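You operate a simulated robot arm through the tools that you are given. There is no shell and no other tool. Be economical: measure what you need, move in short steps, check, and stop when the job is done.

The job below is to be done with a simulated robot arm. You get a single attempt, and the scene is never put back.

## Task
Prove the bush's bore with the 20 mm plug gauge.
Fine: clamp the bush first and free it at the end; the gauge goes all the way down the bore and back into its stand.
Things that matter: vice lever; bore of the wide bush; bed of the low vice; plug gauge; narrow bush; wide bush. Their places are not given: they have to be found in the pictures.

Only the result counts: the job must be done as asked and must still hold three seconds after the hand-in. Knocking over, shifting, dropping, spilling or breaking anything else fails it.

## Robot
A 7-joint arm with a two-finger parallel gripper, fixed in place. Base frame: the origin is at the foot of the arm, x ahead of it, y to its left, z up; the work surface is at about z = 0. Lengths are in mm, angles in degrees, forces in N, time in s.
With the tool pointing down near the work surface it reaches from about 240 to 620 mm from the base axis. Its first joint turns from -66.0 to 66.0 degrees. Payload 2.6 kg.
The TCP is the grasp point between the finger pads, 30 mm short of the fingertips. In the tool frame z runs along the fingers and y along their closing line. Largest opening 94 mm; finger width 28, thickness 10; the body of the gripper, 50 by 96 mm, starts 55 mm behind the TCP.
Orientation is that of the tool frame in the base frame, as [roll, pitch, yaw] about the fixed x, y, z axes, in that order (R = Rz(yaw) Ry(pitch) Rx(roll)). With the fingers straight down and closing along the base's y, the tool's x points along the base's -x, its y along +y and its z along -z.

## Interface
- The arm moves only by the tool arm_command. Its argument "steps" is a list of rows, each an object (a shift or turn left out is 0, a gripper value left out holds the last) with "xyz": the shift along the base's x, y, z in units of 200 mm (1.0 is 200 mm), a list of three; "turn": the turn, a rotation vector about the base's x, y, z in units of 90 degrees (1.0 is 90 degrees), a list of three; "fingers": the opening, from 0 (shut) to 1 (fully open). In form: [{"xyz": [tx, ty, tz], "turn": [wx, wy, wz], "fingers": fingers}, ...]. A call has 1 to 8 rows; each row is the pose to reach, as a shift and turn from the pose commanded when the call began. A call with a number of a shift or a turn outside -1 to 1 is refused whole. Each row takes 0.2 s and may step no farther than 50 mm and 8.6 degrees from the row before; otherwise, or with a gripper value out of range, the whole call is refused. Where a pose cannot be reached the arm comes as near as it can. A force on the tool above 40 N (or 10 N above the force at the start of the call, whichever is more), or a blocked arm, ends the call early, and 0.2 s more pass. Each finger travels about 72 mm/s and halts on what it meets, pressing with about 27 N; the grip force reading is that of the motor and also rises with nothing between the fingers. The clock runs only during rows and for 0.2 s after the last one: add rows that repeat a pose to give the fingers time. The reply holds the time, the measured pose of the TCP, the force on the tool along the base axes, the opening and the grip force, in the units named above and with some noise.
- Cameras (640 x 400 px; columns grow to the right, rows downward): "scene" is fixed at [39.9, 432.3, 566.5]; the picture's right is [-0.75, -0.66, 0.00], its down [-0.36, 0.41, -0.84] and it looks along [0.55, -0.63, -0.55] (base axes); focal length 335 px, centre (320, 200). "wrist" rides on the gripper at [-37, 0, -58] in the tool frame; the picture's right is [0.00, -1.00, 0.00], its down [0.97, 0.00, -0.24] and it looks along [0.24, 0.00, 0.97] (tool axes); focal length 218 px, centre (320, 200).
- snapshot(camera): a new picture of that camera. No time passes.
- measure_at(camera, pixels): for up to 12 pixels [column, row] of the newest picture of that camera ("zoom" is the newest enlarged one), the place [x, y, z] in the base frame of the surface seen there, good to about 3 mm. No time passes.
- inspect(camera, box): a new picture of the part [left, top, right, bottom] of that camera's present view, enlarged. No time passes.
- hand_in(): hands the job in; it is judged then, once.

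Keep the steps short. Do not move on a guess: measure, check each grasp and each placing, and mend mistakes. In all there are 80 turns and 38 pictures (those below and enlarged ones count). Leave the gripper open and the arm clear of the work at the hand-in unless told otherwise, and finish with a single line.

The tools are called after "Call:" as name(argument=value, ...) on one line, values as JSON. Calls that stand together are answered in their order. arm_command: Moves the arm, as the interface text tells. Its arguments: {"type":"object","properties":{"steps":{"type":"array","items":{"type":"object","properties":{"xyz":{"type":"array","items":{"type":"number"}},"turn":{"type":"array","items":{"type":"number"}},"fingers":{"type":"number"}}}}},"required":["steps"]} The other tools are called the same way: snapshot (camera) takes a picture; measure_at (camera, pixels) gives the place of the surface under pixels of a picture; inspect (camera, box) takes an enlarged picture of a part of a camera's view; hand_in () hands the job in.

At the start:

```text
time_s: 0.0
position: [425.5, -32.1, 347.4]
ee_rot: [-179.9, 0.0, 180.0]
contact_force: [0.0, -0.1, -0.4]
opening: 93.6
finger_force: 0.2
```

scene: 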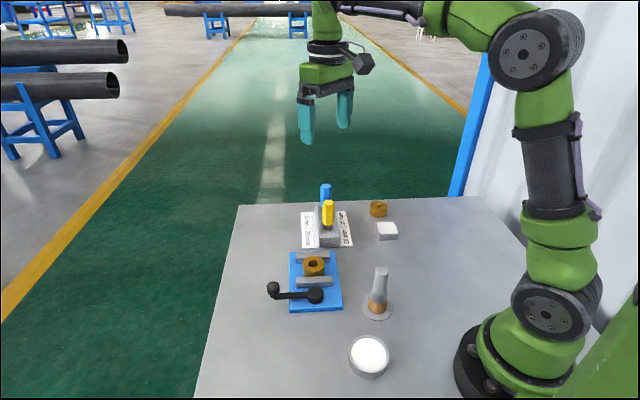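
wrist: 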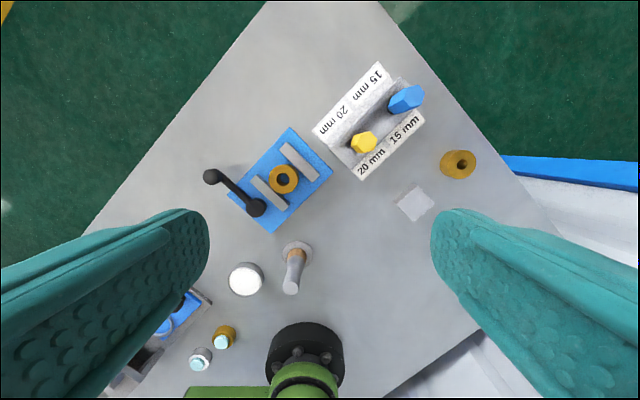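

I see a blue vice holding a bush, a stand with a yellow and a blue gauge, and a loose bush. I'll enlarge both views first.

Call:
inspect(camera="scene", box=[240, 170, 420, 320])

Call:
inspect(camera="wrist", box=[190, 50, 490, 240])

Call:
inspect(camera="wrist", box=[90, 230, 330, 400])

```text
2.67 times, centred on (330, 245) of scene
```

zoom: 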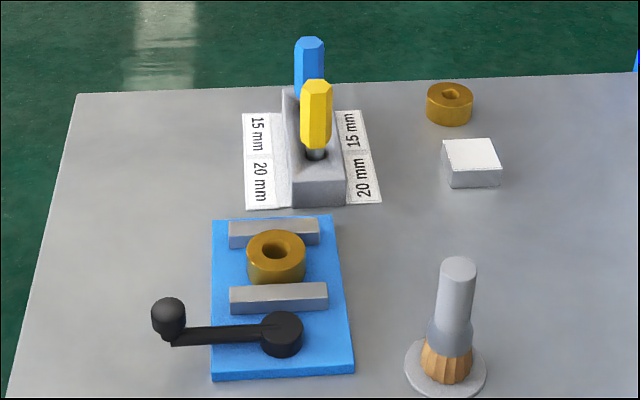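

```text
2.11 times, centred on (340, 145) of wrist
```

zoom: 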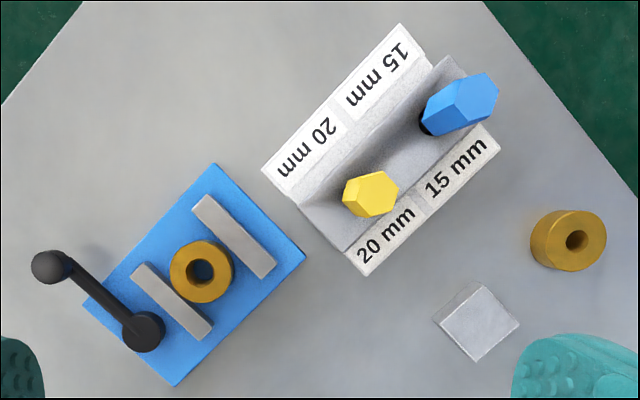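

```text
2.35 times, centred on (210, 315) of wrist
```

zoom: 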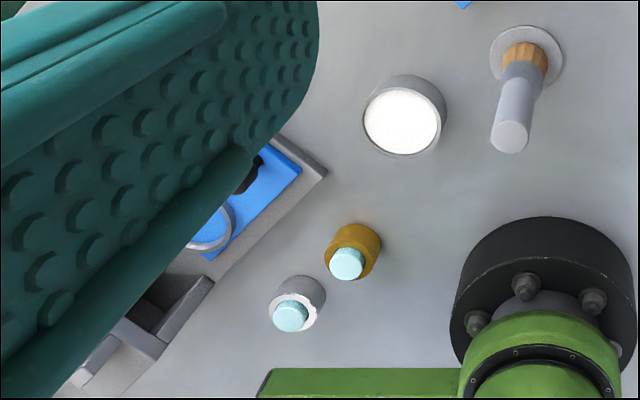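

I'll measure the main features in the wrist view and the scene view.

Call:
measure_at(camera="wrist", pixels=[[212, 177], [257, 208], [235, 192], [272, 180], [295, 178], [284, 179], [290, 128], [332, 170], [272, 233], [230, 196], [269, 193], [300, 160]])

Call:
measure_at(camera="wrist", pixels=[[362, 141], [405, 99], [350, 165], [372, 150], [385, 130], [400, 80], [460, 163], [446, 160], [474, 160], [464, 163], [415, 203], [340, 125]])

Call:
measure_at(camera="scene", pixels=[[327, 203], [328, 215], [328, 228], [326, 186], [313, 258], [313, 265], [273, 286], [316, 294], [295, 295], [378, 204], [322, 240], [345, 235]])

```text
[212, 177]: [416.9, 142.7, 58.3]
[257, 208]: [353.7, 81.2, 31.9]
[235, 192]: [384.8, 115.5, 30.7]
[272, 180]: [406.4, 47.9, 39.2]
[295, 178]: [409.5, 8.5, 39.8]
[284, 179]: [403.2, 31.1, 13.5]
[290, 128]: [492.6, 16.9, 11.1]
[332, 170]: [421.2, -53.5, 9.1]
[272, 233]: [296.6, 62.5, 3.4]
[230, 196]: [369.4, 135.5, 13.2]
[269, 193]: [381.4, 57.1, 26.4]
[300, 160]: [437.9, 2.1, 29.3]
```

```text
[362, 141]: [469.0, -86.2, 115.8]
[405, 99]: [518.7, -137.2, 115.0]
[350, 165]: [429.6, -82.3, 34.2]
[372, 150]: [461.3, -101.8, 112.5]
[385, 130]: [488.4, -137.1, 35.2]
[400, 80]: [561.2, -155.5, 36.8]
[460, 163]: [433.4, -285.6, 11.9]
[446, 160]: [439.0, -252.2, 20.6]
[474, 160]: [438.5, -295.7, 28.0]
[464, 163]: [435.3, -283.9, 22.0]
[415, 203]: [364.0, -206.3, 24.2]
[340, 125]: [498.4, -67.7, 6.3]
```

```text
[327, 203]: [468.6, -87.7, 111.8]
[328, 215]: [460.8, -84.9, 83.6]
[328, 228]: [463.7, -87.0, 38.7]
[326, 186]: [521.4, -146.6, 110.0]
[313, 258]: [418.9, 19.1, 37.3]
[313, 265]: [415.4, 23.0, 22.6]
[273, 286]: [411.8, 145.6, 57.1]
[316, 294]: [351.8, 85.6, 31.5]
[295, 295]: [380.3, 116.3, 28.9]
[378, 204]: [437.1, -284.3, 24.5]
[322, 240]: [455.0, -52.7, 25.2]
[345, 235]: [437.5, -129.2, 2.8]
```

The vice bush is centred near (411,27), with its top at z≈39. The lever hub is at (352,83) and its knob at (414,144). The yellow gauge is at about (466,-86), with its top at z≈115. Next I move the wrist camera closer over the vice.

Call:
arm_command(steps=[{"xyz": [-0.02, 0.11, -0.17]}, {"xyz": [-0.05, 0.22, -0.34]}, {"xyz": [-0.07, 0.34, -0.5]}, {"xyz": [-0.1, 0.46, -0.65]}])

Call:
snapshot(camera="wrist")

```text
time_s: 1.0
position: [404.9, 61.0, 217.5]
ee_rot: [179.9, 0.1, -180.0]
contact_force: [-0.1, -0.5, -0.1]
opening: 94.3
finger_force: 0.2
```

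```text
32 pictures are left
```

wrist: 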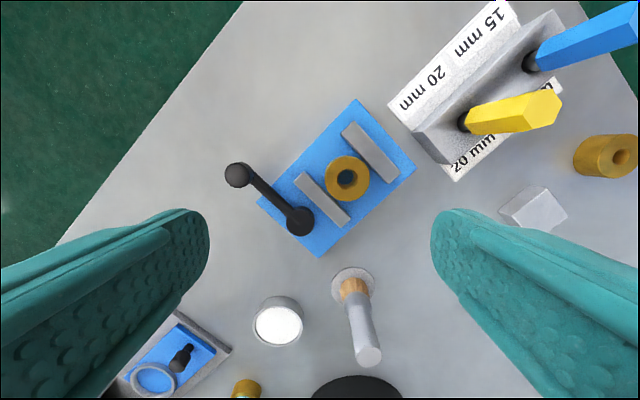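

A blue item with a black handle is at the lower left (170,360). I enlarge it and the vice.

Call:
inspect(camera="wrist", box=[210, 90, 430, 270])

Call:
measure_at(camera="wrist", pixels=[[237, 175], [299, 221], [268, 198], [327, 180], [368, 177], [347, 157], [346, 201], [335, 180], [357, 180], [320, 200], [370, 152], [180, 357]])

Call:
inspect(camera="wrist", box=[380, 0, 640, 200])

```text
2.22 times, centred on (320, 180) of wrist
```

zoom: 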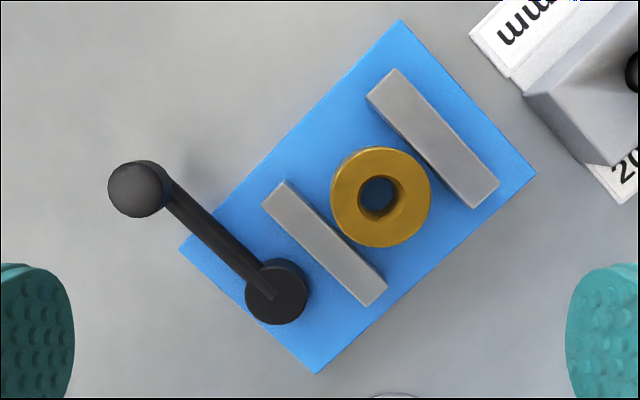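

```text
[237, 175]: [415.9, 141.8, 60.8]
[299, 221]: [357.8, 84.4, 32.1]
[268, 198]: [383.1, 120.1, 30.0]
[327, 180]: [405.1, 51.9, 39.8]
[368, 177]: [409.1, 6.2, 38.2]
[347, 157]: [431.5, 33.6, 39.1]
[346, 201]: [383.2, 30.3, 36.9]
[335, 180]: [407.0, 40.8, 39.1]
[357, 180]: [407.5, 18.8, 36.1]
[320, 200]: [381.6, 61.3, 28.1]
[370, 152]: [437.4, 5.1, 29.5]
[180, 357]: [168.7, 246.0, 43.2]
```

```text
2.00 times, centred on (510, 100) of wrist
```

zoom: 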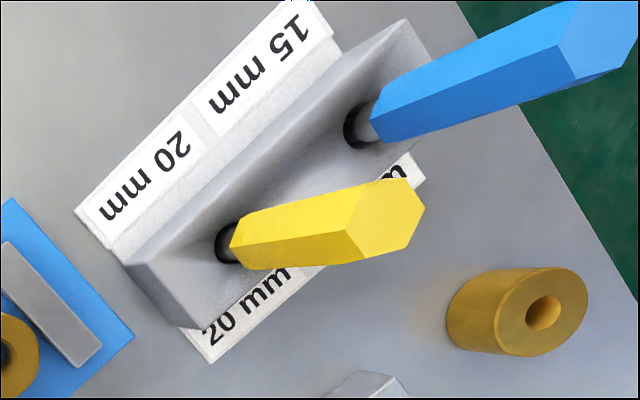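

The bush in the vice has the wide bore (about 22 mm) and sits loose between the jaws, with a gap at the far jaw. The lever lies parallel to the jaws. I move above the knob at (415,142) and turn 45°, so the fingers straddle the lever across its arm.

Call:
arm_command(steps=[{"xyz": [0.01, 0.07, -0.06], "turn": [0, 0, 0.083]}, {"xyz": [0.02, 0.14, -0.12], "turn": [0, 0, 0.167]}, {"xyz": [0.03, 0.21, -0.18], "turn": [0, 0, 0.25]}, {"xyz": [0.04, 0.28, -0.24], "turn": [0, 0, 0.333]}, {"xyz": [0.045, 0.35, -0.3], "turn": [0, 0, 0.417]}, {"xyz": [0.05, 0.405, -0.36], "turn": [0, 0, 0.5]}, {"xyz": [0.05, 0.405, -0.36], "turn": [0, 0, 0.5], "fingers": 0.6}])

Call:
snapshot(camera="wrist")

```text
time_s: 2.6
position: [416.0, 142.8, 144.3]
ee_rot: [-179.9, 0.1, -134.7]
contact_force: [0.1, -0.2, 0.2]
opening: 56.4
finger_force: 0.1
```

```text
29 pictures are left
```

wrist: 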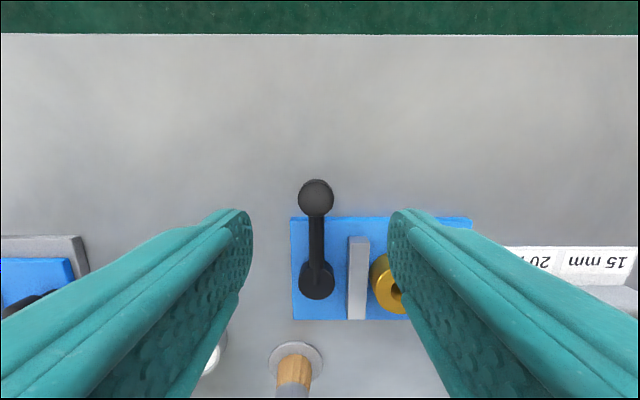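

The lever is centred between the fingers. I descend 84 mm so the fingers straddle the knob, then close on it.

Call:
arm_command(steps=[{"xyz": [0, 0, -0.2]}, {"xyz": [0, 0, -0.42]}, {"xyz": [0, 0, -0.42], "fingers": 0.2}, {"xyz": [0, 0, -0.42], "fingers": 0.2}, {"xyz": [0, 0, -0.42], "fingers": 0.2}])

```text
time_s: 3.8
position: [413.4, 144.5, 61.4]
ee_rot: [179.6, -0.1, -134.9]
contact_force: [-21.3, 16.7, 0.3]
opening: 25.7
finger_force: 44.6
```

The knob is gripped at 25.7 mm. The side force says the lever resists clockwise motion. I try a short counter-clockwise swing of 16° about the hub.

Call:
arm_command(steps=[{"xyz": [-0.013, 0.01, 0]}, {"xyz": [-0.055, 0.048, 0], "turn": [0, 0, 0.089]}, {"xyz": [-0.105, 0.079, 0], "turn": [0, 0, 0.178]}])

Call:
snapshot(camera="scene")

```text
time_s: 4.6
position: [395.7, 156.8, 60.3]
ee_rot: [-179.8, 0.1, -118.8]
contact_force: [14.0, 10.0, -14.7]
opening: 25.7
finger_force: 45.0
```

```text
28 pictures are left
```

scene: 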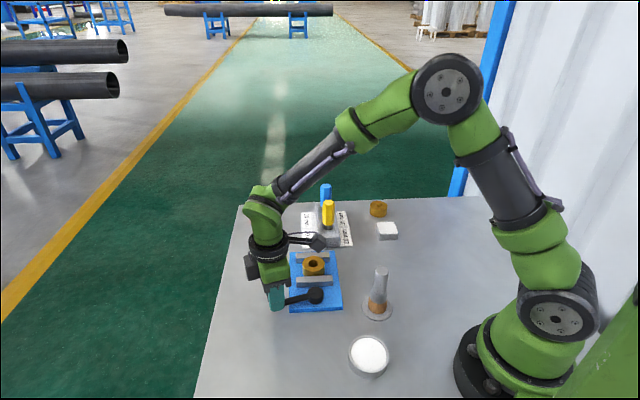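

The lever moves. I check whether the jaw moved.

Call:
inspect(camera="scene", box=[260, 230, 370, 320])

```text
4.44 times, centred on (315, 275) of scene
```

zoom: 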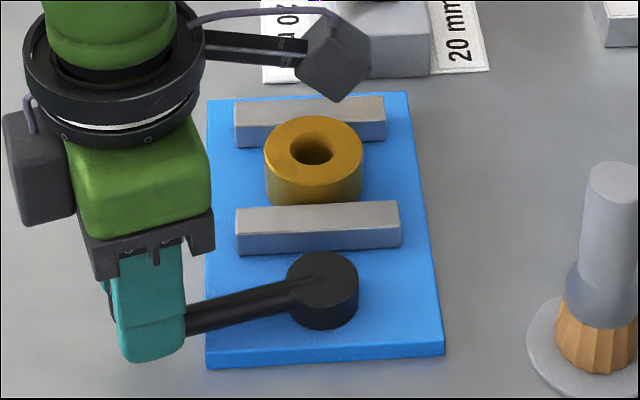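

The near jaw has shifted slightly toward the bush, so counter-clockwise closes it. I continue the arc.

Call:
arm_command(steps=[{"xyz": [-0.0475, 0.0255, 0.003], "turn": [0, 0, 0.089]}, {"xyz": [-0.1045, 0.044, 0.005], "turn": [0, 0, 0.178]}, {"xyz": [-0.1635, 0.0545, 0.005], "turn": [0, 0, 0.267]}])

Call:
inspect(camera="scene", box=[260, 230, 370, 320])

```text
time_s: 5.4
position: [363.3, 168.4, 61.6]
ee_rot: [179.9, -0.1, -94.9]
contact_force: [5.0, 7.4, -23.8]
opening: 25.5
finger_force: 45.3
```

```text
4.44 times, centred on (315, 275) of scene
```

zoom: 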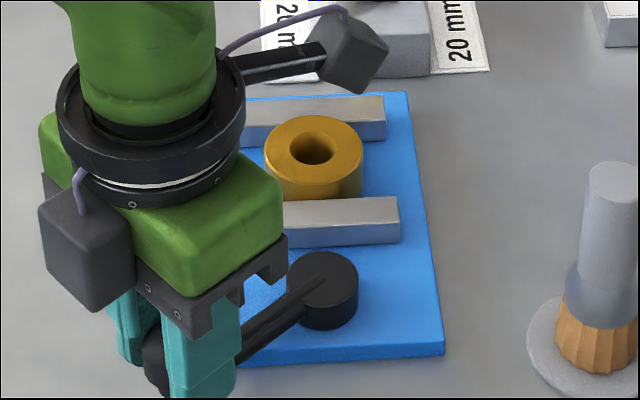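

The jaw keeps closing smoothly. I continue the arc, slightly lower to relieve the vertical pull.

Call:
arm_command(steps=[{"xyz": [-0.06, 0.003, -0.005], "turn": [0, 0, 0.089]}, {"xyz": [-0.12, -0.003, -0.006], "turn": [0, 0, 0.178]}, {"xyz": [-0.1785, -0.017, -0.006], "turn": [0, 0, 0.267]}])

Call:
inspect(camera="scene", box=[260, 230, 370, 320])

```text
time_s: 6.2
position: [328.0, 164.1, 61.6]
ee_rot: [-179.8, -0.1, -71.0]
contact_force: [2.9, -3.8, 19.3]
opening: 25.5
finger_force: 45.3
```

```text
4.44 times, centred on (315, 275) of scene
```

zoom: 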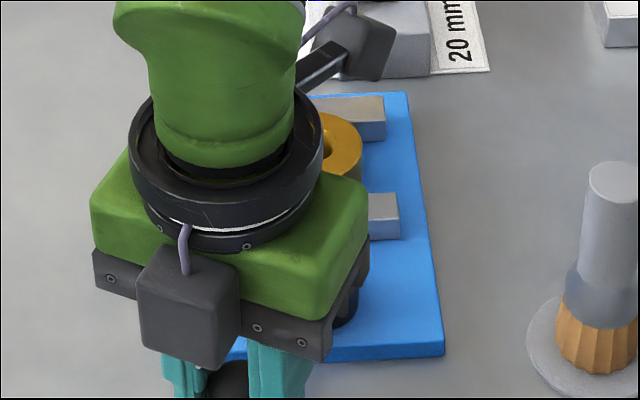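

The jaw is still moving with no end stop yet. I check where the white dish, the brush and the small bottles are before sweeping further.

Call:
measure_at(camera="zoom", pixels=[[615, 180], [555, 340], [350, 150], [385, 200]])

Call:
snapshot(camera="wrist")

```text
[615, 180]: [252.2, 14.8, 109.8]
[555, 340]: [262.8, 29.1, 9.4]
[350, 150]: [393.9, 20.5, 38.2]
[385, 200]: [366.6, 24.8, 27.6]
```

```text
24 pictures are left
```

wrist: 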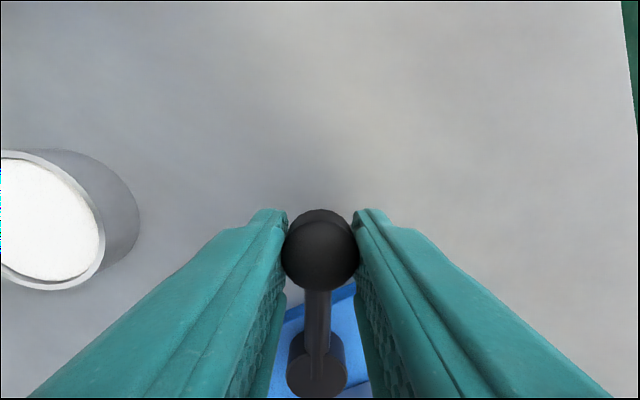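

Call:
measure_at(camera="wrist", pixels=[[50, 215], [100, 240], [125, 190], [120, 235], [40, 152], [315, 370]])

```text
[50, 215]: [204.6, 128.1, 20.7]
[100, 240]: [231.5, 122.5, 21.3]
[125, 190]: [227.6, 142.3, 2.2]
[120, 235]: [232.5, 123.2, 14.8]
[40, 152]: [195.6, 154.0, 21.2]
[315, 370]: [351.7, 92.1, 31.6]
```

The dish edge is at x≤233, clear of the arc. I continue the swing by up to 24°.

Call:
arm_command(steps=[{"xyz": [-0.055, -0.022, 0.002], "turn": [0, 0, 0.089]}, {"xyz": [-0.107, -0.051, 0.002], "turn": [0, 0, 0.178]}, {"xyz": [-0.154, -0.087, 0.002], "turn": [0, 0, 0.267]}])

Call:
inspect(camera="scene", box=[260, 230, 370, 320])

```text
time_s: 7.0
position: [298.0, 147.7, 60.7]
ee_rot: [-179.7, -0.2, -46.8]
contact_force: [20.1, -7.3, 9.1]
opening: 25.5
finger_force: 44.5
```

```text
4.44 times, centred on (315, 275) of scene
```

zoom: 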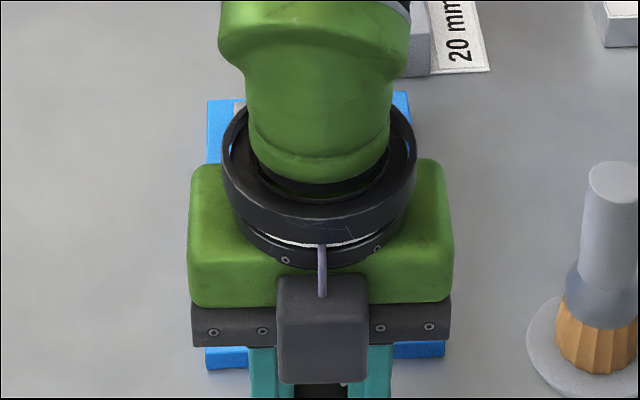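

At about 131° the resistance is growing. I advance gently another 8°.

Call:
arm_command(steps=[{"xyz": [-0.018, -0.024, 0], "turn": [0, 0, 0.045]}, {"xyz": [-0.038, -0.046, 0], "turn": [0, 0, 0.089]}])

```text
time_s: 7.5
position: [295.2, 144.8, 62.3]
ee_rot: [-179.1, -0.2, -41.4]
contact_force: [12.2, 10.1, -14.7]
opening: 25.5
finger_force: 45.2
stopped in row 2: the force on the tool passed its limit (the readings are from after the stop); the commanded pose is now the measured one
```

The force limit tripped near 134°, after about 90° of swing, so it looks clamped. I open the fingers, lift clear and inspect.

Call:
arm_command(steps=[{"fingers": 0.6}, {"fingers": 0.6}, {"xyz": [0, 0, 0.2], "fingers": 0.6}, {"xyz": [0, 0, 0.44], "fingers": 0.6}, {"xyz": [0, 0, 0.65], "fingers": 0.6}])

Call:
inspect(camera="scene", box=[260, 230, 370, 320])

Call:
snapshot(camera="wrist")

```text
time_s: 8.7
position: [298.1, 143.7, 192.1]
ee_rot: [-179.4, 0.0, -41.3]
contact_force: [0.6, 0.5, 0.1]
opening: 56.3
finger_force: 0.1
```

```text
4.44 times, centred on (315, 275) of scene
```

zoom: 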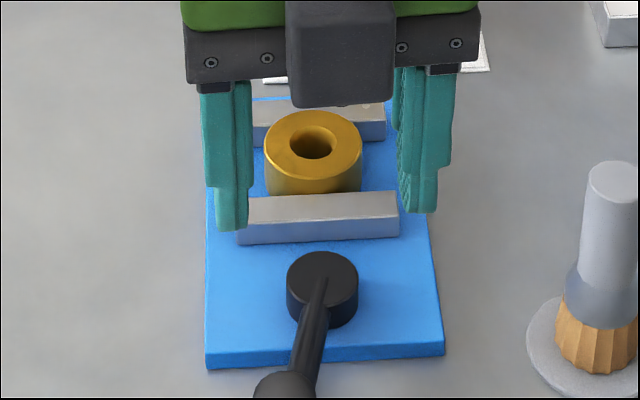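

```text
21 pictures are left
```

wrist: 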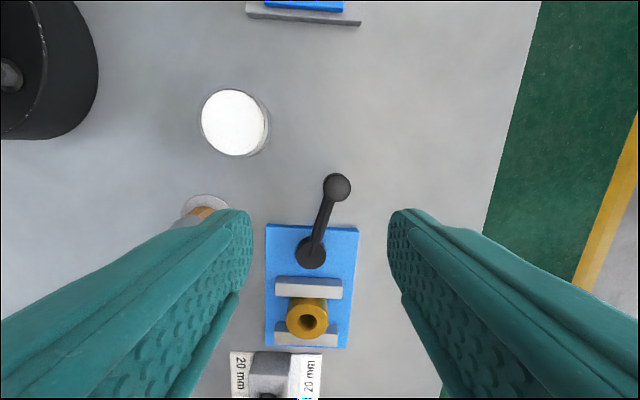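

The jaw appears to touch the bush. I measure the lever angle and the jaw and bush positions.

Call:
measure_at(camera="wrist", pixels=[[337, 187], [311, 250], [308, 288], [309, 316], [306, 341], [289, 316], [327, 316], [307, 297], [298, 320], [316, 320]])

Call:
inspect(camera="wrist", box=[250, 160, 370, 360])

```text
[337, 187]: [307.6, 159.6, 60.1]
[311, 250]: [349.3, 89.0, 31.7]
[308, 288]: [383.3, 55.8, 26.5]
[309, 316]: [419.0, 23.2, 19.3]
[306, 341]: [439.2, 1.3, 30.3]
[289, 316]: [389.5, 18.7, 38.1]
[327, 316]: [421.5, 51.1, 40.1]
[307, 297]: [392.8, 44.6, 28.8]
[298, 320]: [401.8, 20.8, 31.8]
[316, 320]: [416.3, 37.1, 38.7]
```

```text
2.00 times, centred on (310, 260) of wrist
```

zoom: 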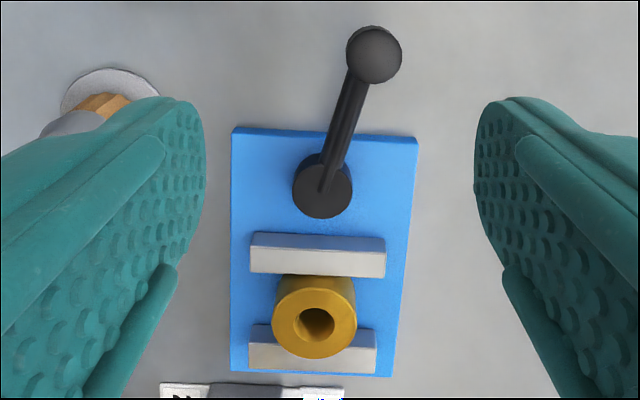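

The lever has fallen back to about 121°, so it didn't latch. I'll push further with a loose straddle, so the whole force budget goes into the tangent. First I re-centre over the knob at (307.6,159.6) and descend.

Call:
arm_command(steps=[{"xyz": [0.024, 0.04, -0.1], "turn": [0, 0, -0.08]}, {"xyz": [0.048, 0.08, -0.25], "turn": [0, 0, -0.16]}, {"xyz": [0.048, 0.08, -0.45], "turn": [0, 0, -0.2]}, {"xyz": [0.048, 0.08, -0.65], "turn": [0, 0, -0.2]}, {"xyz": [0.048, 0.08, -0.65], "turn": [0, 0, -0.2], "fingers": 0.36}, {"xyz": [0.048, 0.08, -0.65], "turn": [0, 0, -0.2], "fingers": 0.36}])

```text
time_s: 10.1
position: [304.6, 160.3, 64.1]
ee_rot: [-179.1, -0.1, -59.4]
contact_force: [0.3, 0.0, 0.6]
opening: 33.7
finger_force: 0.0
```

The fingers are loose around the knob with no contact. I swing counter-clockwise in steps.

Call:
arm_command(steps=[{"xyz": [-0.019, -0.025, 0], "turn": [0, 0, 0.045]}, {"xyz": [-0.0385, -0.0495, 0], "turn": [0, 0, 0.089]}, {"xyz": [-0.06, -0.071, 0], "turn": [0, 0, 0.133]}, {"xyz": [-0.0825, -0.092, 0], "turn": [0, 0, 0.178]}])

```text
time_s: 11.1
position: [289.9, 142.2, 62.0]
ee_rot: [-179.0, -0.2, -43.2]
contact_force: [13.6, 9.2, 0.9]
opening: 42.5
finger_force: 7.6
```

The finger gave way (42.5 mm) rather than driving the lever further. The fingers' side face is stiffer, so I'll push the knob with shut fingers turned 90°. I lift, turn back and look.

Call:
arm_command(steps=[{"xyz": [0.02, 0.02, 0], "fingers": 0.6}, {"xyz": [0.03, 0.03, 0.2], "fingers": 0.6}, {"xyz": [0.07, 0.07, 0.44], "turn": [0, 0, -0.09], "fingers": 0.3}, {"xyz": [0.12, 0.12, 0.44], "turn": [0, 0, -0.18], "fingers": 0}, {"xyz": [0.17, 0.17, 0.44], "turn": [0, 0, -0.27], "fingers": 0}, {"xyz": [0.2, 0.2, 0.44], "turn": [0, 0, -0.36], "fingers": 0}, {"xyz": [0.2, 0.2, 0.44], "turn": [0, 0, -0.45], "fingers": 0}, {"xyz": [0.2, 0.2, 0.44], "turn": [0, 0, -0.54], "fingers": 0}])

Call:
arm_command(steps=[{"turn": [0, 0, -0.09]}, {"turn": [0, 0, -0.18]}, {"turn": [0, 0, -0.27]}, {"turn": [0, 0, -0.36]}, {"turn": [0, 0, -0.45]}, {"turn": [0, 0, -0.54]}, {"turn": [0, 0, -0.62]}])

Call:
snapshot(camera="wrist")

```text
time_s: 12.9
position: [327.4, 181.7, 149.2]
ee_rot: [-179.3, -0.2, -92.1]
contact_force: [0.4, 0.4, 0.4]
opening: 0.1
finger_force: 26.8
```

```text
time_s: 14.5
position: [326.2, 181.5, 151.1]
ee_rot: [-179.3, -0.1, -147.9]
contact_force: [0.1, 0.1, 0.6]
opening: 0.0
finger_force: 27.3
```

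```text
19 pictures are left
```

wrist: 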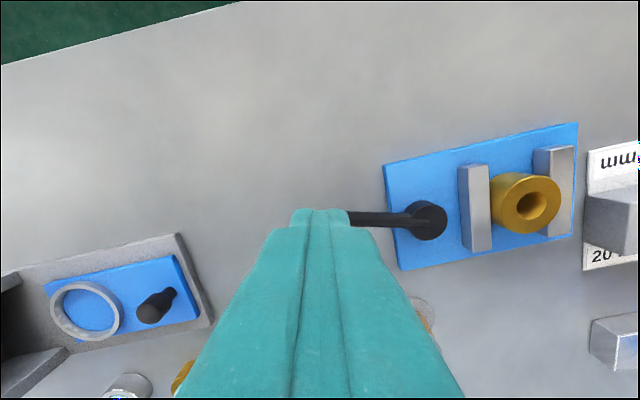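

The knob is hidden behind the fingers. I take a scene zoom to find it.

Call:
inspect(camera="scene", box=[240, 225, 380, 345])

Call:
measure_at(camera="wrist", pixels=[[430, 218], [395, 218], [362, 218]])

```text
3.33 times, centred on (310, 285) of scene
```

zoom: 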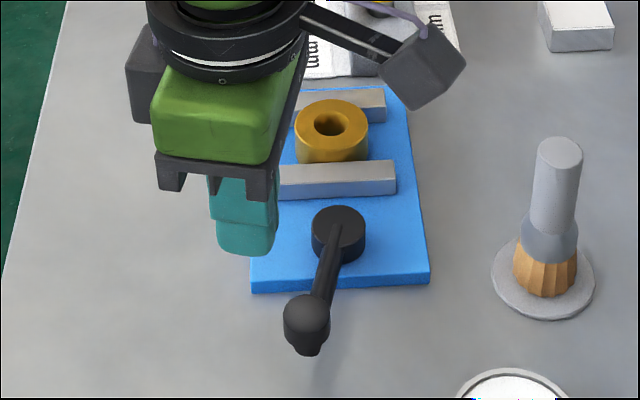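

```text
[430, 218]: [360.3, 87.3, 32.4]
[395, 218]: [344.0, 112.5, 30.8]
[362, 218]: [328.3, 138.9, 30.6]
```

Call:
measure_at(camera="zoom", pixels=[[307, 312], [322, 280], [338, 222], [330, 128], [340, 175]])

```text
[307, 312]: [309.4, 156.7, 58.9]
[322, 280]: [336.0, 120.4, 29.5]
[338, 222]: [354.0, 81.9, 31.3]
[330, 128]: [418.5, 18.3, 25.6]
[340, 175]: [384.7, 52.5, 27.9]
```

The knob is near (308,157), lever angle about 121°. I descend behind it on the clockwise side, ready to push.

Call:
arm_command(steps=[{"xyz": [0.1, -0.01, -0.1]}, {"xyz": [0.1, -0.01, -0.28]}, {"xyz": [0.1, -0.01, -0.455]}])

```text
time_s: 15.3
position: [345.9, 177.9, 59.7]
ee_rot: [-179.3, -0.1, -147.9]
contact_force: [0.0, 0.6, 0.4]
opening: 0.0
finger_force: 27.0
```

No contact yet. I push the knob along its arc toward 139°.

Call:
arm_command(steps=[{"xyz": [-0.068, -0.037, 0]}, {"xyz": [-0.098, -0.047, 0], "turn": [0, 0, 0.044]}, {"xyz": [-0.1275, -0.056, 0], "turn": [0, 0, 0.089]}, {"xyz": [-0.156, -0.069, 0], "turn": [0, 0, 0.133]}, {"xyz": [-0.1845, -0.083, 0], "turn": [0, 0, 0.178]}, {"xyz": [-0.211, -0.1, 0], "turn": [0, 0, 0.222]}])

Call:
inspect(camera="scene", box=[240, 225, 380, 345])

```text
time_s: 16.7
position: [312.3, 168.3, 61.9]
ee_rot: [-178.8, 1.7, -127.7]
contact_force: [11.1, 13.6, -1.7]
opening: 0.0
finger_force: 26.9
stopped in row 6: the force on the tool passed its limit (the readings are from after the stop); the commanded pose is now the measured one
```

```text
3.33 times, centred on (310, 285) of scene
```

zoom: 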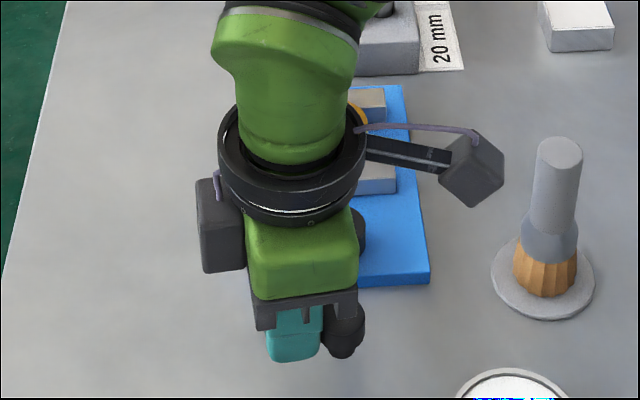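

The force peaked at its limit and the knob has clearly moved on. I measure it in this picture, then back off and check whether it stays.

Call:
measure_at(camera="zoom", pixels=[[347, 325], [340, 350]])

Call:
arm_command(steps=[{"xyz": [0.06, 0.06, 0]}, {"xyz": [0.15, 0.15, 0.1]}, {"xyz": [0.2, 0.2, 0.3]}, {"xyz": [0.2, 0.2, 0.5]}])

Call:
inspect(camera="scene", box=[240, 225, 380, 345])

```text
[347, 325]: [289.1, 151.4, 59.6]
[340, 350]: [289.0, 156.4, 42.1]
```

```text
time_s: 17.7
position: [352.1, 205.8, 163.1]
ee_rot: [-179.0, 1.0, -128.0]
contact_force: [0.1, 0.1, 0.5]
opening: 0.0
finger_force: 27.2
```

```text
3.33 times, centred on (310, 285) of scene
```

zoom: 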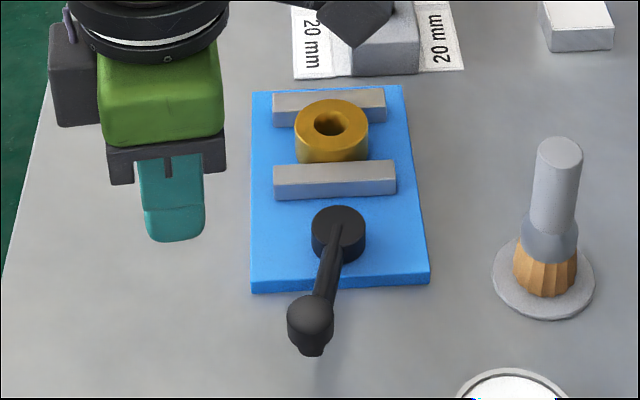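

The lever returns to 121° each time, while the bush has shifted slightly and now sits against the jaws. I move up over the bush and stand with the gripper open to check the clamping gaps and the gauge.

Call:
arm_command(steps=[{"xyz": [0.08, -0.12, 0.15], "turn": [0, 0, -0.02]}, {"xyz": [0.16, -0.28, 0.28], "turn": [0, 0, -0.04]}, {"xyz": [0.24, -0.44, 0.38], "turn": [0, 0, -0.06]}, {"xyz": [0.32, -0.62, 0.44], "turn": [0, 0, -0.074]}, {"xyz": [0.42, -0.8, 0.46], "turn": [0, 0, -0.074]}, {"xyz": [0.48, -0.96, 0.48], "turn": [0, 0, -0.074], "fingers": 0.7}, {"xyz": [0.51, -1.0, 0.48], "turn": [0, 0, -0.074], "fingers": 0.7}])

Call:
snapshot(camera="wrist")

```text
time_s: 19.3
position: [452.7, 5.7, 256.6]
ee_rot: [-179.0, 1.0, -134.7]
contact_force: [0.4, -1.0, 0.3]
opening: 65.7
finger_force: 0.0
```

```text
15 pictures are left
```

wrist: 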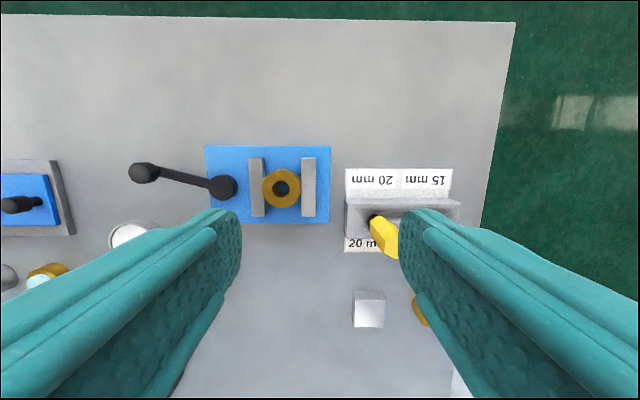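

I enlarge the vice and the stand in this view.

Call:
inspect(camera="wrist", box=[240, 140, 420, 260])

Call:
measure_at(camera="wrist", pixels=[[143, 172], [223, 187], [265, 188], [299, 188], [281, 172], [281, 205], [281, 188], [257, 190], [309, 190], [384, 232], [390, 240], [376, 218]])

```text
3.33 times, centred on (330, 200) of wrist
```

zoom: 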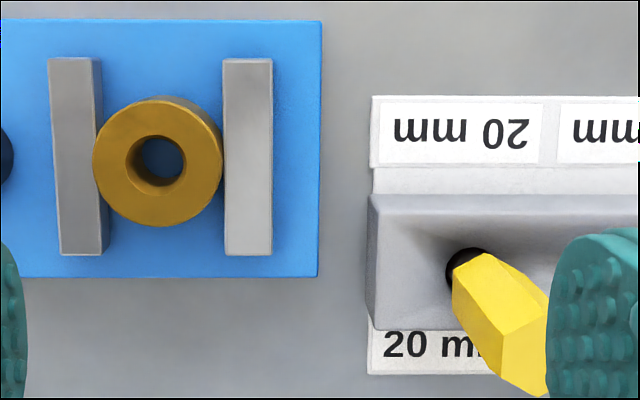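

```text
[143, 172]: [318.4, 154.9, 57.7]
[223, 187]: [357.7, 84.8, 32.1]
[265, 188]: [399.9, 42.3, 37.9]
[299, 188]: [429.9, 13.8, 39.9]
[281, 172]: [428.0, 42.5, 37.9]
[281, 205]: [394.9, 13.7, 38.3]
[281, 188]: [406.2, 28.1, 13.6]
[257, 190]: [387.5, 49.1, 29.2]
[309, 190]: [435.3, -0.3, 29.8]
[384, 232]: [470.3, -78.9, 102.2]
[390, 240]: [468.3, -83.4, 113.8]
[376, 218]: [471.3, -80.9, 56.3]
```

The bush touches both jaws, so it is clamped, centred near (413,28). Next I level the tool (1.4° tilt) and hover over the yellow 20 mm gauge at about (467,-87) for a close look.

Call:
arm_command(steps=[{"xyz": [0.02, -0.15, -0.1], "turn": [0, 0.0157, 0]}, {"xyz": [0.05, -0.31, -0.22], "turn": [0, 0.0157, 0]}, {"xyz": [0.07, -0.465, -0.36], "turn": [0, 0.0157, 0]}, {"xyz": [0.07, -0.465, -0.43], "turn": [0, 0.0157, 0]}])

Call:
snapshot(camera="wrist")

```text
time_s: 20.3
position: [467.2, -86.7, 171.5]
ee_rot: [180.0, -0.1, -134.7]
contact_force: [0.5, -1.0, -0.2]
opening: 65.7
finger_force: 0.0
```

```text
13 pictures are left
```

wrist: 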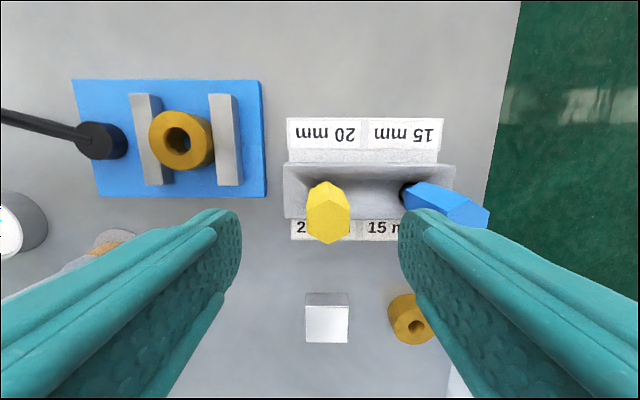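

I enlarge the gauge top to centre on it.

Call:
inspect(camera="wrist", box=[280, 160, 380, 260])

```text
4.00 times, centred on (330, 210) of wrist
```

zoom: 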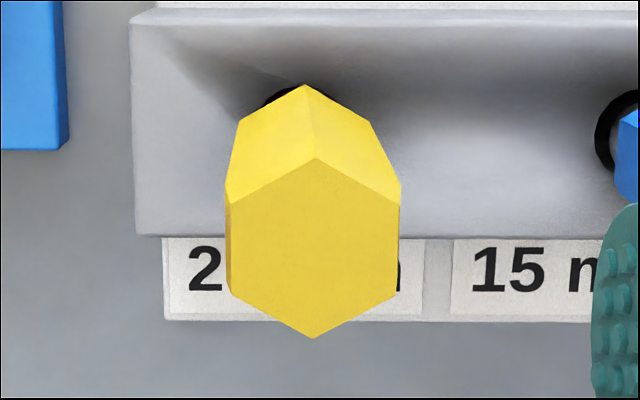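

The hex flats line up with the fingers. The gauge axis is about 4.7 mm to the right and 3.5 mm down in the picture, so I shift (+0.8,−5.8) mm, descend to z≈86 and grip.

Call:
arm_command(steps=[{"xyz": [0.004, -0.029, -0.05]}, {"xyz": [0.004, -0.029, -0.25]}, {"xyz": [0.004, -0.029, -0.425]}, {"xyz": [0.004, -0.029, -0.425], "fingers": 0.35}, {"xyz": [0.004, -0.029, -0.425], "fingers": 0.15}, {"xyz": [0.004, -0.029, -0.425], "fingers": 0.15}])

```text
time_s: 21.7
position: [467.2, -92.1, 86.9]
ee_rot: [-180.0, -0.1, -134.7]
contact_force: [0.4, 0.1, 0.1]
opening: 25.8
finger_force: 27.3
```

The gauge is gripped at 25.8 mm with no side force. The stand pose is TCP (467.2,-92.1,86.9). I lift straight up.

Call:
arm_command(steps=[{"xyz": [0, 0, 0.05]}, {"xyz": [0, 0, 0.15]}, {"xyz": [0, 0, 0.3]}, {"xyz": [0, 0, 0.45]}])

Call:
snapshot(camera="wrist")

Call:
inspect(camera="scene", box=[240, 130, 400, 330])

```text
time_s: 22.7
position: [467.4, -92.0, 177.1]
ee_rot: [-180.0, 0.0, -134.8]
contact_force: [-0.7, 0.5, -1.6]
opening: 25.7
finger_force: 26.8
```

```text
11 pictures are left
```

wrist: 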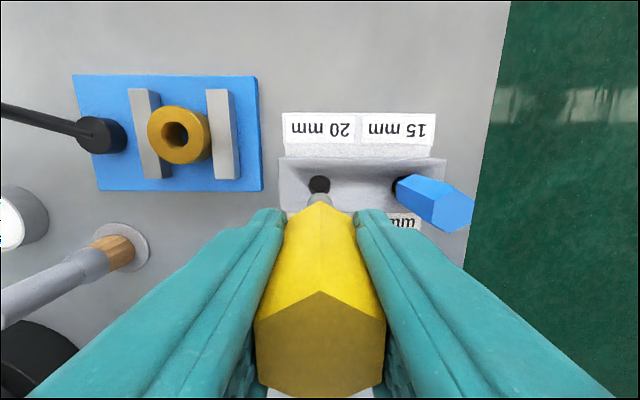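

```text
2.00 times, centred on (320, 230) of scene
```

zoom: 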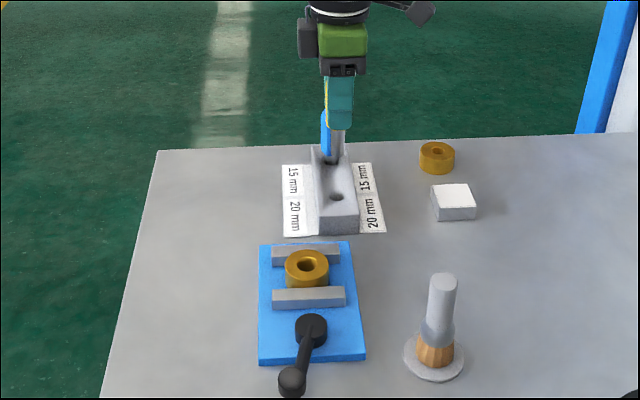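

The gauge is out with a straight pin, and the lever is holding. From the picture the bore is at about (412.2,28.5). I move above it at the same height and look.

Call:
arm_command(steps=[{"xyz": [-0.07, 0.15, 0]}, {"xyz": [-0.14, 0.3, 0]}, {"xyz": [-0.21, 0.46, 0]}, {"xyz": [-0.276, 0.602, 0]}, {"xyz": [-0.276, 0.602, 0]}])

Call:
inspect(camera="wrist", box=[260, 130, 380, 230])

```text
time_s: 23.9
position: [411.0, 25.3, 176.6]
ee_rot: [-180.0, 0.0, -134.7]
contact_force: [0.4, 0.7, -1.7]
opening: 25.8
finger_force: 27.5
```

```text
4.00 times, centred on (320, 180) of wrist
```

zoom: 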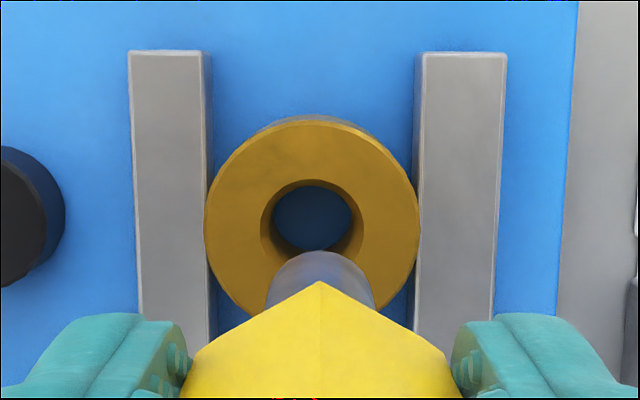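

The bore is about 1.4 mm left of the pin axis in the picture, and the fore-aft position agrees. I correct by (−1,+1) mm and descend to TCP z≈135, above the bush.

Call:
arm_command(steps=[{"xyz": [-0.005, 0.005, 0]}, {"xyz": [-0.005, 0.005, -0.1]}, {"xyz": [-0.005, 0.005, -0.2]}, {"xyz": [-0.005, 0.005, -0.2]}])

Call:
inspect(camera="scene", box=[265, 180, 365, 290])

```text
time_s: 24.9
position: [409.4, 28.4, 136.1]
ee_rot: [-180.0, 0.0, -134.7]
contact_force: [0.1, -0.1, -1.1]
opening: 25.7
finger_force: 27.1
```

```text
3.64 times, centred on (315, 235) of scene
```

zoom: 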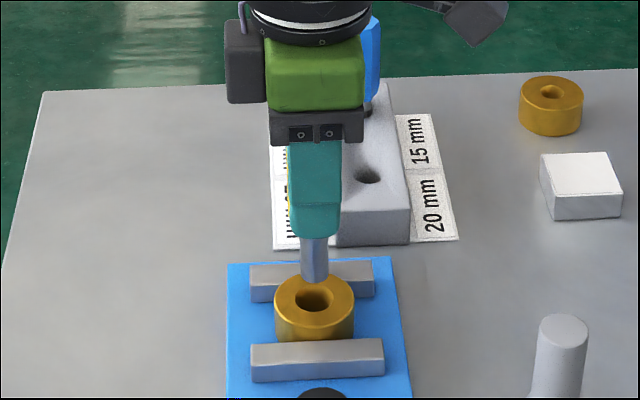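

The tip is above the bore with its column aligned, but the pose reading moved more than commanded. I re-check with the wrist camera.

Call:
inspect(camera="wrist", box=[260, 130, 380, 230])

Call:
arm_command(steps=[{"xyz": [0, 0, 0]}])

```text
4.00 times, centred on (320, 180) of wrist
```

zoom: 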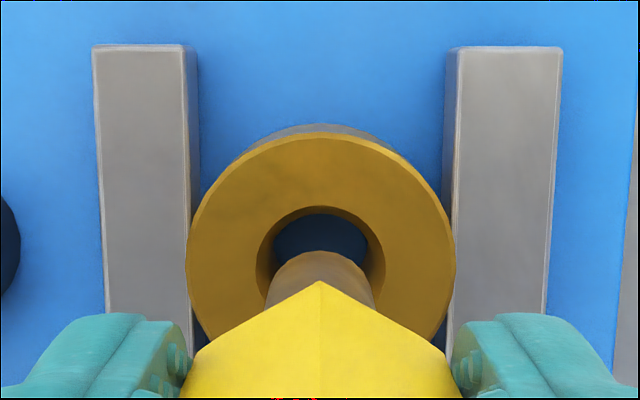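

```text
time_s: 25.3
position: [409.0, 27.6, 136.0]
ee_rot: [179.9, 0.0, -134.7]
contact_force: [0.0, -0.1, -1.8]
opening: 25.8
finger_force: 27.3
```

The pin is laterally centred on the bore. Fore-aft it needs about +0.5 mm. The tip is at z≈60, so I descend slowly with the force stop as guard.

Call:
arm_command(steps=[{"xyz": [0.002, 0.002, -0.03]}, {"xyz": [0.002, 0.002, -0.07]}, {"xyz": [0.002, 0.002, -0.095]}, {"xyz": [0.002, 0.002, -0.115]}, {"xyz": [0.002, 0.002, -0.135]}, {"xyz": [0.002, 0.002, -0.155]}])

```text
time_s: 26.7
position: [412.2, 27.8, 104.8]
ee_rot: [-180.0, -0.1, -134.7]
contact_force: [0.6, -0.9, -2.4]
opening: 25.8
finger_force: 26.7
```

There is no contact force and the tip should be about 10 mm into the bore. I continue down.

Call:
arm_command(steps=[{"xyz": [0, 0, -0.025]}, {"xyz": [0, 0, -0.05]}, {"xyz": [0, 0, -0.07]}, {"xyz": [0, 0, -0.085]}, {"xyz": [0, 0, -0.095]}])

Call:
inspect(camera="scene", box=[265, 180, 365, 290])

```text
time_s: 27.9
position: [411.6, 29.1, 86.2]
ee_rot: [-179.9, 0.2, -134.6]
contact_force: [-0.2, 1.5, 19.7]
opening: 26.2
finger_force: 26.8
```

```text
3.64 times, centred on (315, 235) of scene
```

zoom: 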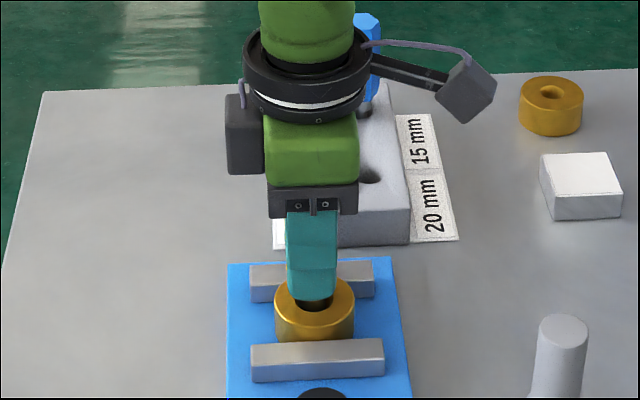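

There is 20 N upward force at z≈86, matching the tip on the vice bed. I press 1 mm more to confirm it's a firm bottom, then relax.

Call:
arm_command(steps=[{"xyz": [0, 0, -0.006]}, {"xyz": [0, 0, -0.006]}])

```text
time_s: 28.5
position: [412.9, 28.9, 84.4]
ee_rot: [-179.9, 0.1, -134.6]
contact_force: [0.2, 1.6, 18.7]
opening: 25.7
finger_force: 27.1
```

It moved another 1.8 mm at the same force, so something is sliding. I look from the wrist to see whether the gauge slipped in the grip.

Call:
snapshot(camera="wrist")

```text
5 pictures are left
```

wrist: 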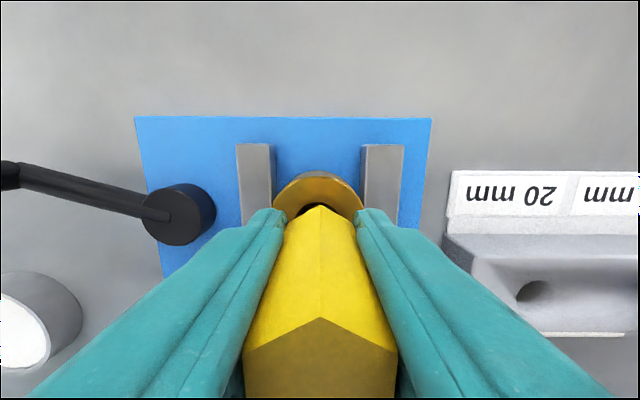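

The gauge has bottomed and slid about 5 mm up in the grip. I measure the handle's top and bottom edges against the bush top to confirm the depth.

Call:
measure_at(camera="wrist", pixels=[[320, 209], [320, 213], [320, 225], [320, 325], [320, 360], [320, 185], [308, 208], [332, 206], [300, 218], [338, 205]])

Call:
measure_at(camera="zoom", pixels=[[315, 304], [315, 308], [305, 300], [328, 300], [345, 300], [315, 320]])

```text
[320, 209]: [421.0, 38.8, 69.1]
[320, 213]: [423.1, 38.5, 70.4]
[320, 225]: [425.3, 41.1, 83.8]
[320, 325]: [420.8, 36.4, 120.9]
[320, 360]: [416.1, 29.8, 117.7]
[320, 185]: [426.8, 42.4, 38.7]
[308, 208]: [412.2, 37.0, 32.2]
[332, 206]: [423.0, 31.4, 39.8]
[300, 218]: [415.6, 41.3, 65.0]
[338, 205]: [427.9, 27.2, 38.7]
```

```text
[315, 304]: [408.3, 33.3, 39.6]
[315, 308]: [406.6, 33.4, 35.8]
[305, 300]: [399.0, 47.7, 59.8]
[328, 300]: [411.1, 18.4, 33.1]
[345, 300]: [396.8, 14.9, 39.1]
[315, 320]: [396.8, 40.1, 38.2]
```

The handle top is at z≈118. The bore floor measured 13.5 earlier and the tip estimate is about 15, which suggests it has bottomed. I check the stand hole depth for comparison.

Call:
measure_at(camera="wrist", pixels=[[530, 292], [525, 296], [538, 286], [520, 290], [535, 310], [560, 265], [150, 125], [330, 140], [320, 165], [225, 165], [415, 165]])

Call:
measure_at(camera="zoom", pixels=[[368, 172], [368, 178], [362, 178], [375, 180], [375, 235], [240, 350], [400, 350], [240, 300]])

```text
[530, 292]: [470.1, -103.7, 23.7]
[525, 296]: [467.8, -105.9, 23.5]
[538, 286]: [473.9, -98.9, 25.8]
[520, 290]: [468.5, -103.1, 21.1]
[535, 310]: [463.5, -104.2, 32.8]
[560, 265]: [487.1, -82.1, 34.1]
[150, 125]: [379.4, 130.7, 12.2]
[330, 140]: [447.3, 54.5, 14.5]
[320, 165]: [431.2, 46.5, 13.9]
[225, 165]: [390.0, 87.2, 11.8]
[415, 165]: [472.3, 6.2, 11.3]
```

```text
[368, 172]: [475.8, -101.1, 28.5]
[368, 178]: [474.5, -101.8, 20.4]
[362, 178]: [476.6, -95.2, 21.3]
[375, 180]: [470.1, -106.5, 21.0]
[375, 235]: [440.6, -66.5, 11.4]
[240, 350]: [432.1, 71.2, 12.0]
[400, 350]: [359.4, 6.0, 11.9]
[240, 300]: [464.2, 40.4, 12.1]
```

The bed is at z≈12, consistent with the tip resting on it. I open briefly so the gauge rests freely at full depth, then regrip about 5 mm higher, restoring the original grip height.

Call:
arm_command(steps=[{"fingers": 0.45}, {"xyz": [0, 0, 0.027], "fingers": 0.45}, {"xyz": [0, 0, 0.027], "fingers": 0.45}, {"xyz": [0, 0, 0.027], "fingers": 0.15}, {"xyz": [0, 0, 0.027], "fingers": 0.15}, {"xyz": [0, 0, 0.027], "fingers": 0.15}])

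Call:
measure_at(camera="wrist", pixels=[[320, 350], [300, 360], [340, 360], [320, 380]])

```text
time_s: 29.9
position: [412.7, 28.6, 89.0]
ee_rot: [-179.9, 0.0, -134.8]
contact_force: [0.2, 0.7, 0.5]
opening: 26.0
finger_force: 26.5
```

```text
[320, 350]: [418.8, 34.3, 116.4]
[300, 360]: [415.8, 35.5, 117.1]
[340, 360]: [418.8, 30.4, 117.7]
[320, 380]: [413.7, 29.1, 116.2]
```

The gauge rests with its top at z≈117 and is regripped with no force. I lift straight out of the bore.

Call:
arm_command(steps=[{"xyz": [0, 0, 0.03]}, {"xyz": [0, 0, 0.1]}, {"xyz": [0, 0, 0.2]}, {"xyz": [0, 0, 0.32]}, {"xyz": [0, 0, 0.429]}])

Call:
arm_command(steps=[{"xyz": [0.07, -0.15, 0]}, {"xyz": [0.14, -0.31, 0]}, {"xyz": [0.21, -0.46, 0]}, {"xyz": [0.279, -0.609, 0]}, {"xyz": [0.279, -0.609, 0]}, {"xyz": [0.279, -0.609, -0.15]}, {"xyz": [0.279, -0.609, -0.15]}])

Call:
inspect(camera="wrist", box=[260, 130, 380, 230])

```text
time_s: 31.1
position: [410.7, 28.3, 177.0]
ee_rot: [-180.0, -0.1, -134.7]
contact_force: [-0.2, -0.5, -2.2]
opening: 25.9
finger_force: 26.9
```

```text
time_s: 32.7
position: [466.9, -93.5, 146.7]
ee_rot: [-180.0, 0.0, -134.8]
contact_force: [-0.4, -0.7, -2.1]
opening: 25.7
finger_force: 26.7
```

```text
4.00 times, centred on (320, 180) of wrist
```

zoom: 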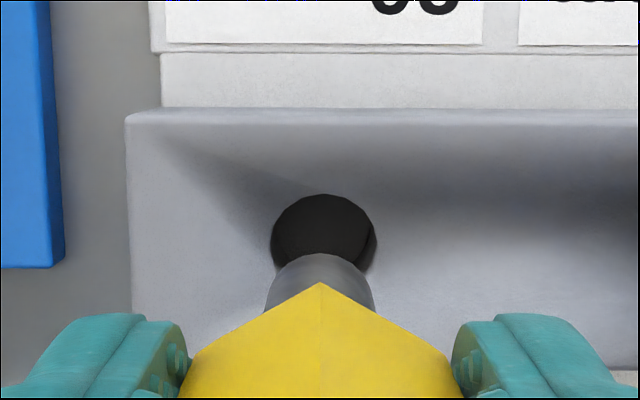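

The hole centre is about 1.6 mm further up-picture and slightly right, and the pin sits about 1 mm the other way. I correct by (+1.5,+1.1) mm and descend slowly to just inside the hole.

Call:
arm_command(steps=[{"xyz": [0.0075, 0.0055, 0]}, {"xyz": [0.0075, 0.0055, -0.1]}, {"xyz": [0.0075, 0.0055, -0.15]}, {"xyz": [0.0075, 0.0055, -0.17]}, {"xyz": [0.0075, 0.0055, -0.19]}, {"xyz": [0.0075, 0.0055, -0.21]}])

```text
time_s: 34.1
position: [466.9, -91.8, 103.4]
ee_rot: [180.0, 0.0, -134.8]
contact_force: [-0.5, 0.2, -1.0]
opening: 25.8
finger_force: 27.4
```

No contact, with the tip just below the block top. I continue down in small steps.

Call:
arm_command(steps=[{"xyz": [0, 0, -0.02]}, {"xyz": [0, 0, -0.04]}, {"xyz": [0, 0, -0.06]}, {"xyz": [0, 0, -0.07]}, {"xyz": [0, 0, -0.075]}])

```text
time_s: 35.3
position: [468.9, -92.1, 90.0]
ee_rot: [180.0, -0.1, -134.8]
contact_force: [0.7, -0.9, -0.4]
opening: 25.9
finger_force: 27.5
```

Still free at z≈90. I lower the last few millimetres.

Call:
arm_command(steps=[{"xyz": [0, 0, -0.01]}, {"xyz": [0, 0, -0.02]}, {"xyz": [0, 0, -0.025]}])

```text
time_s: 36.1
position: [468.7, -93.3, 85.3]
ee_rot: [-179.7, 0.1, -134.7]
contact_force: [-6.0, 1.2, 19.6]
opening: 25.8
finger_force: 26.8
```

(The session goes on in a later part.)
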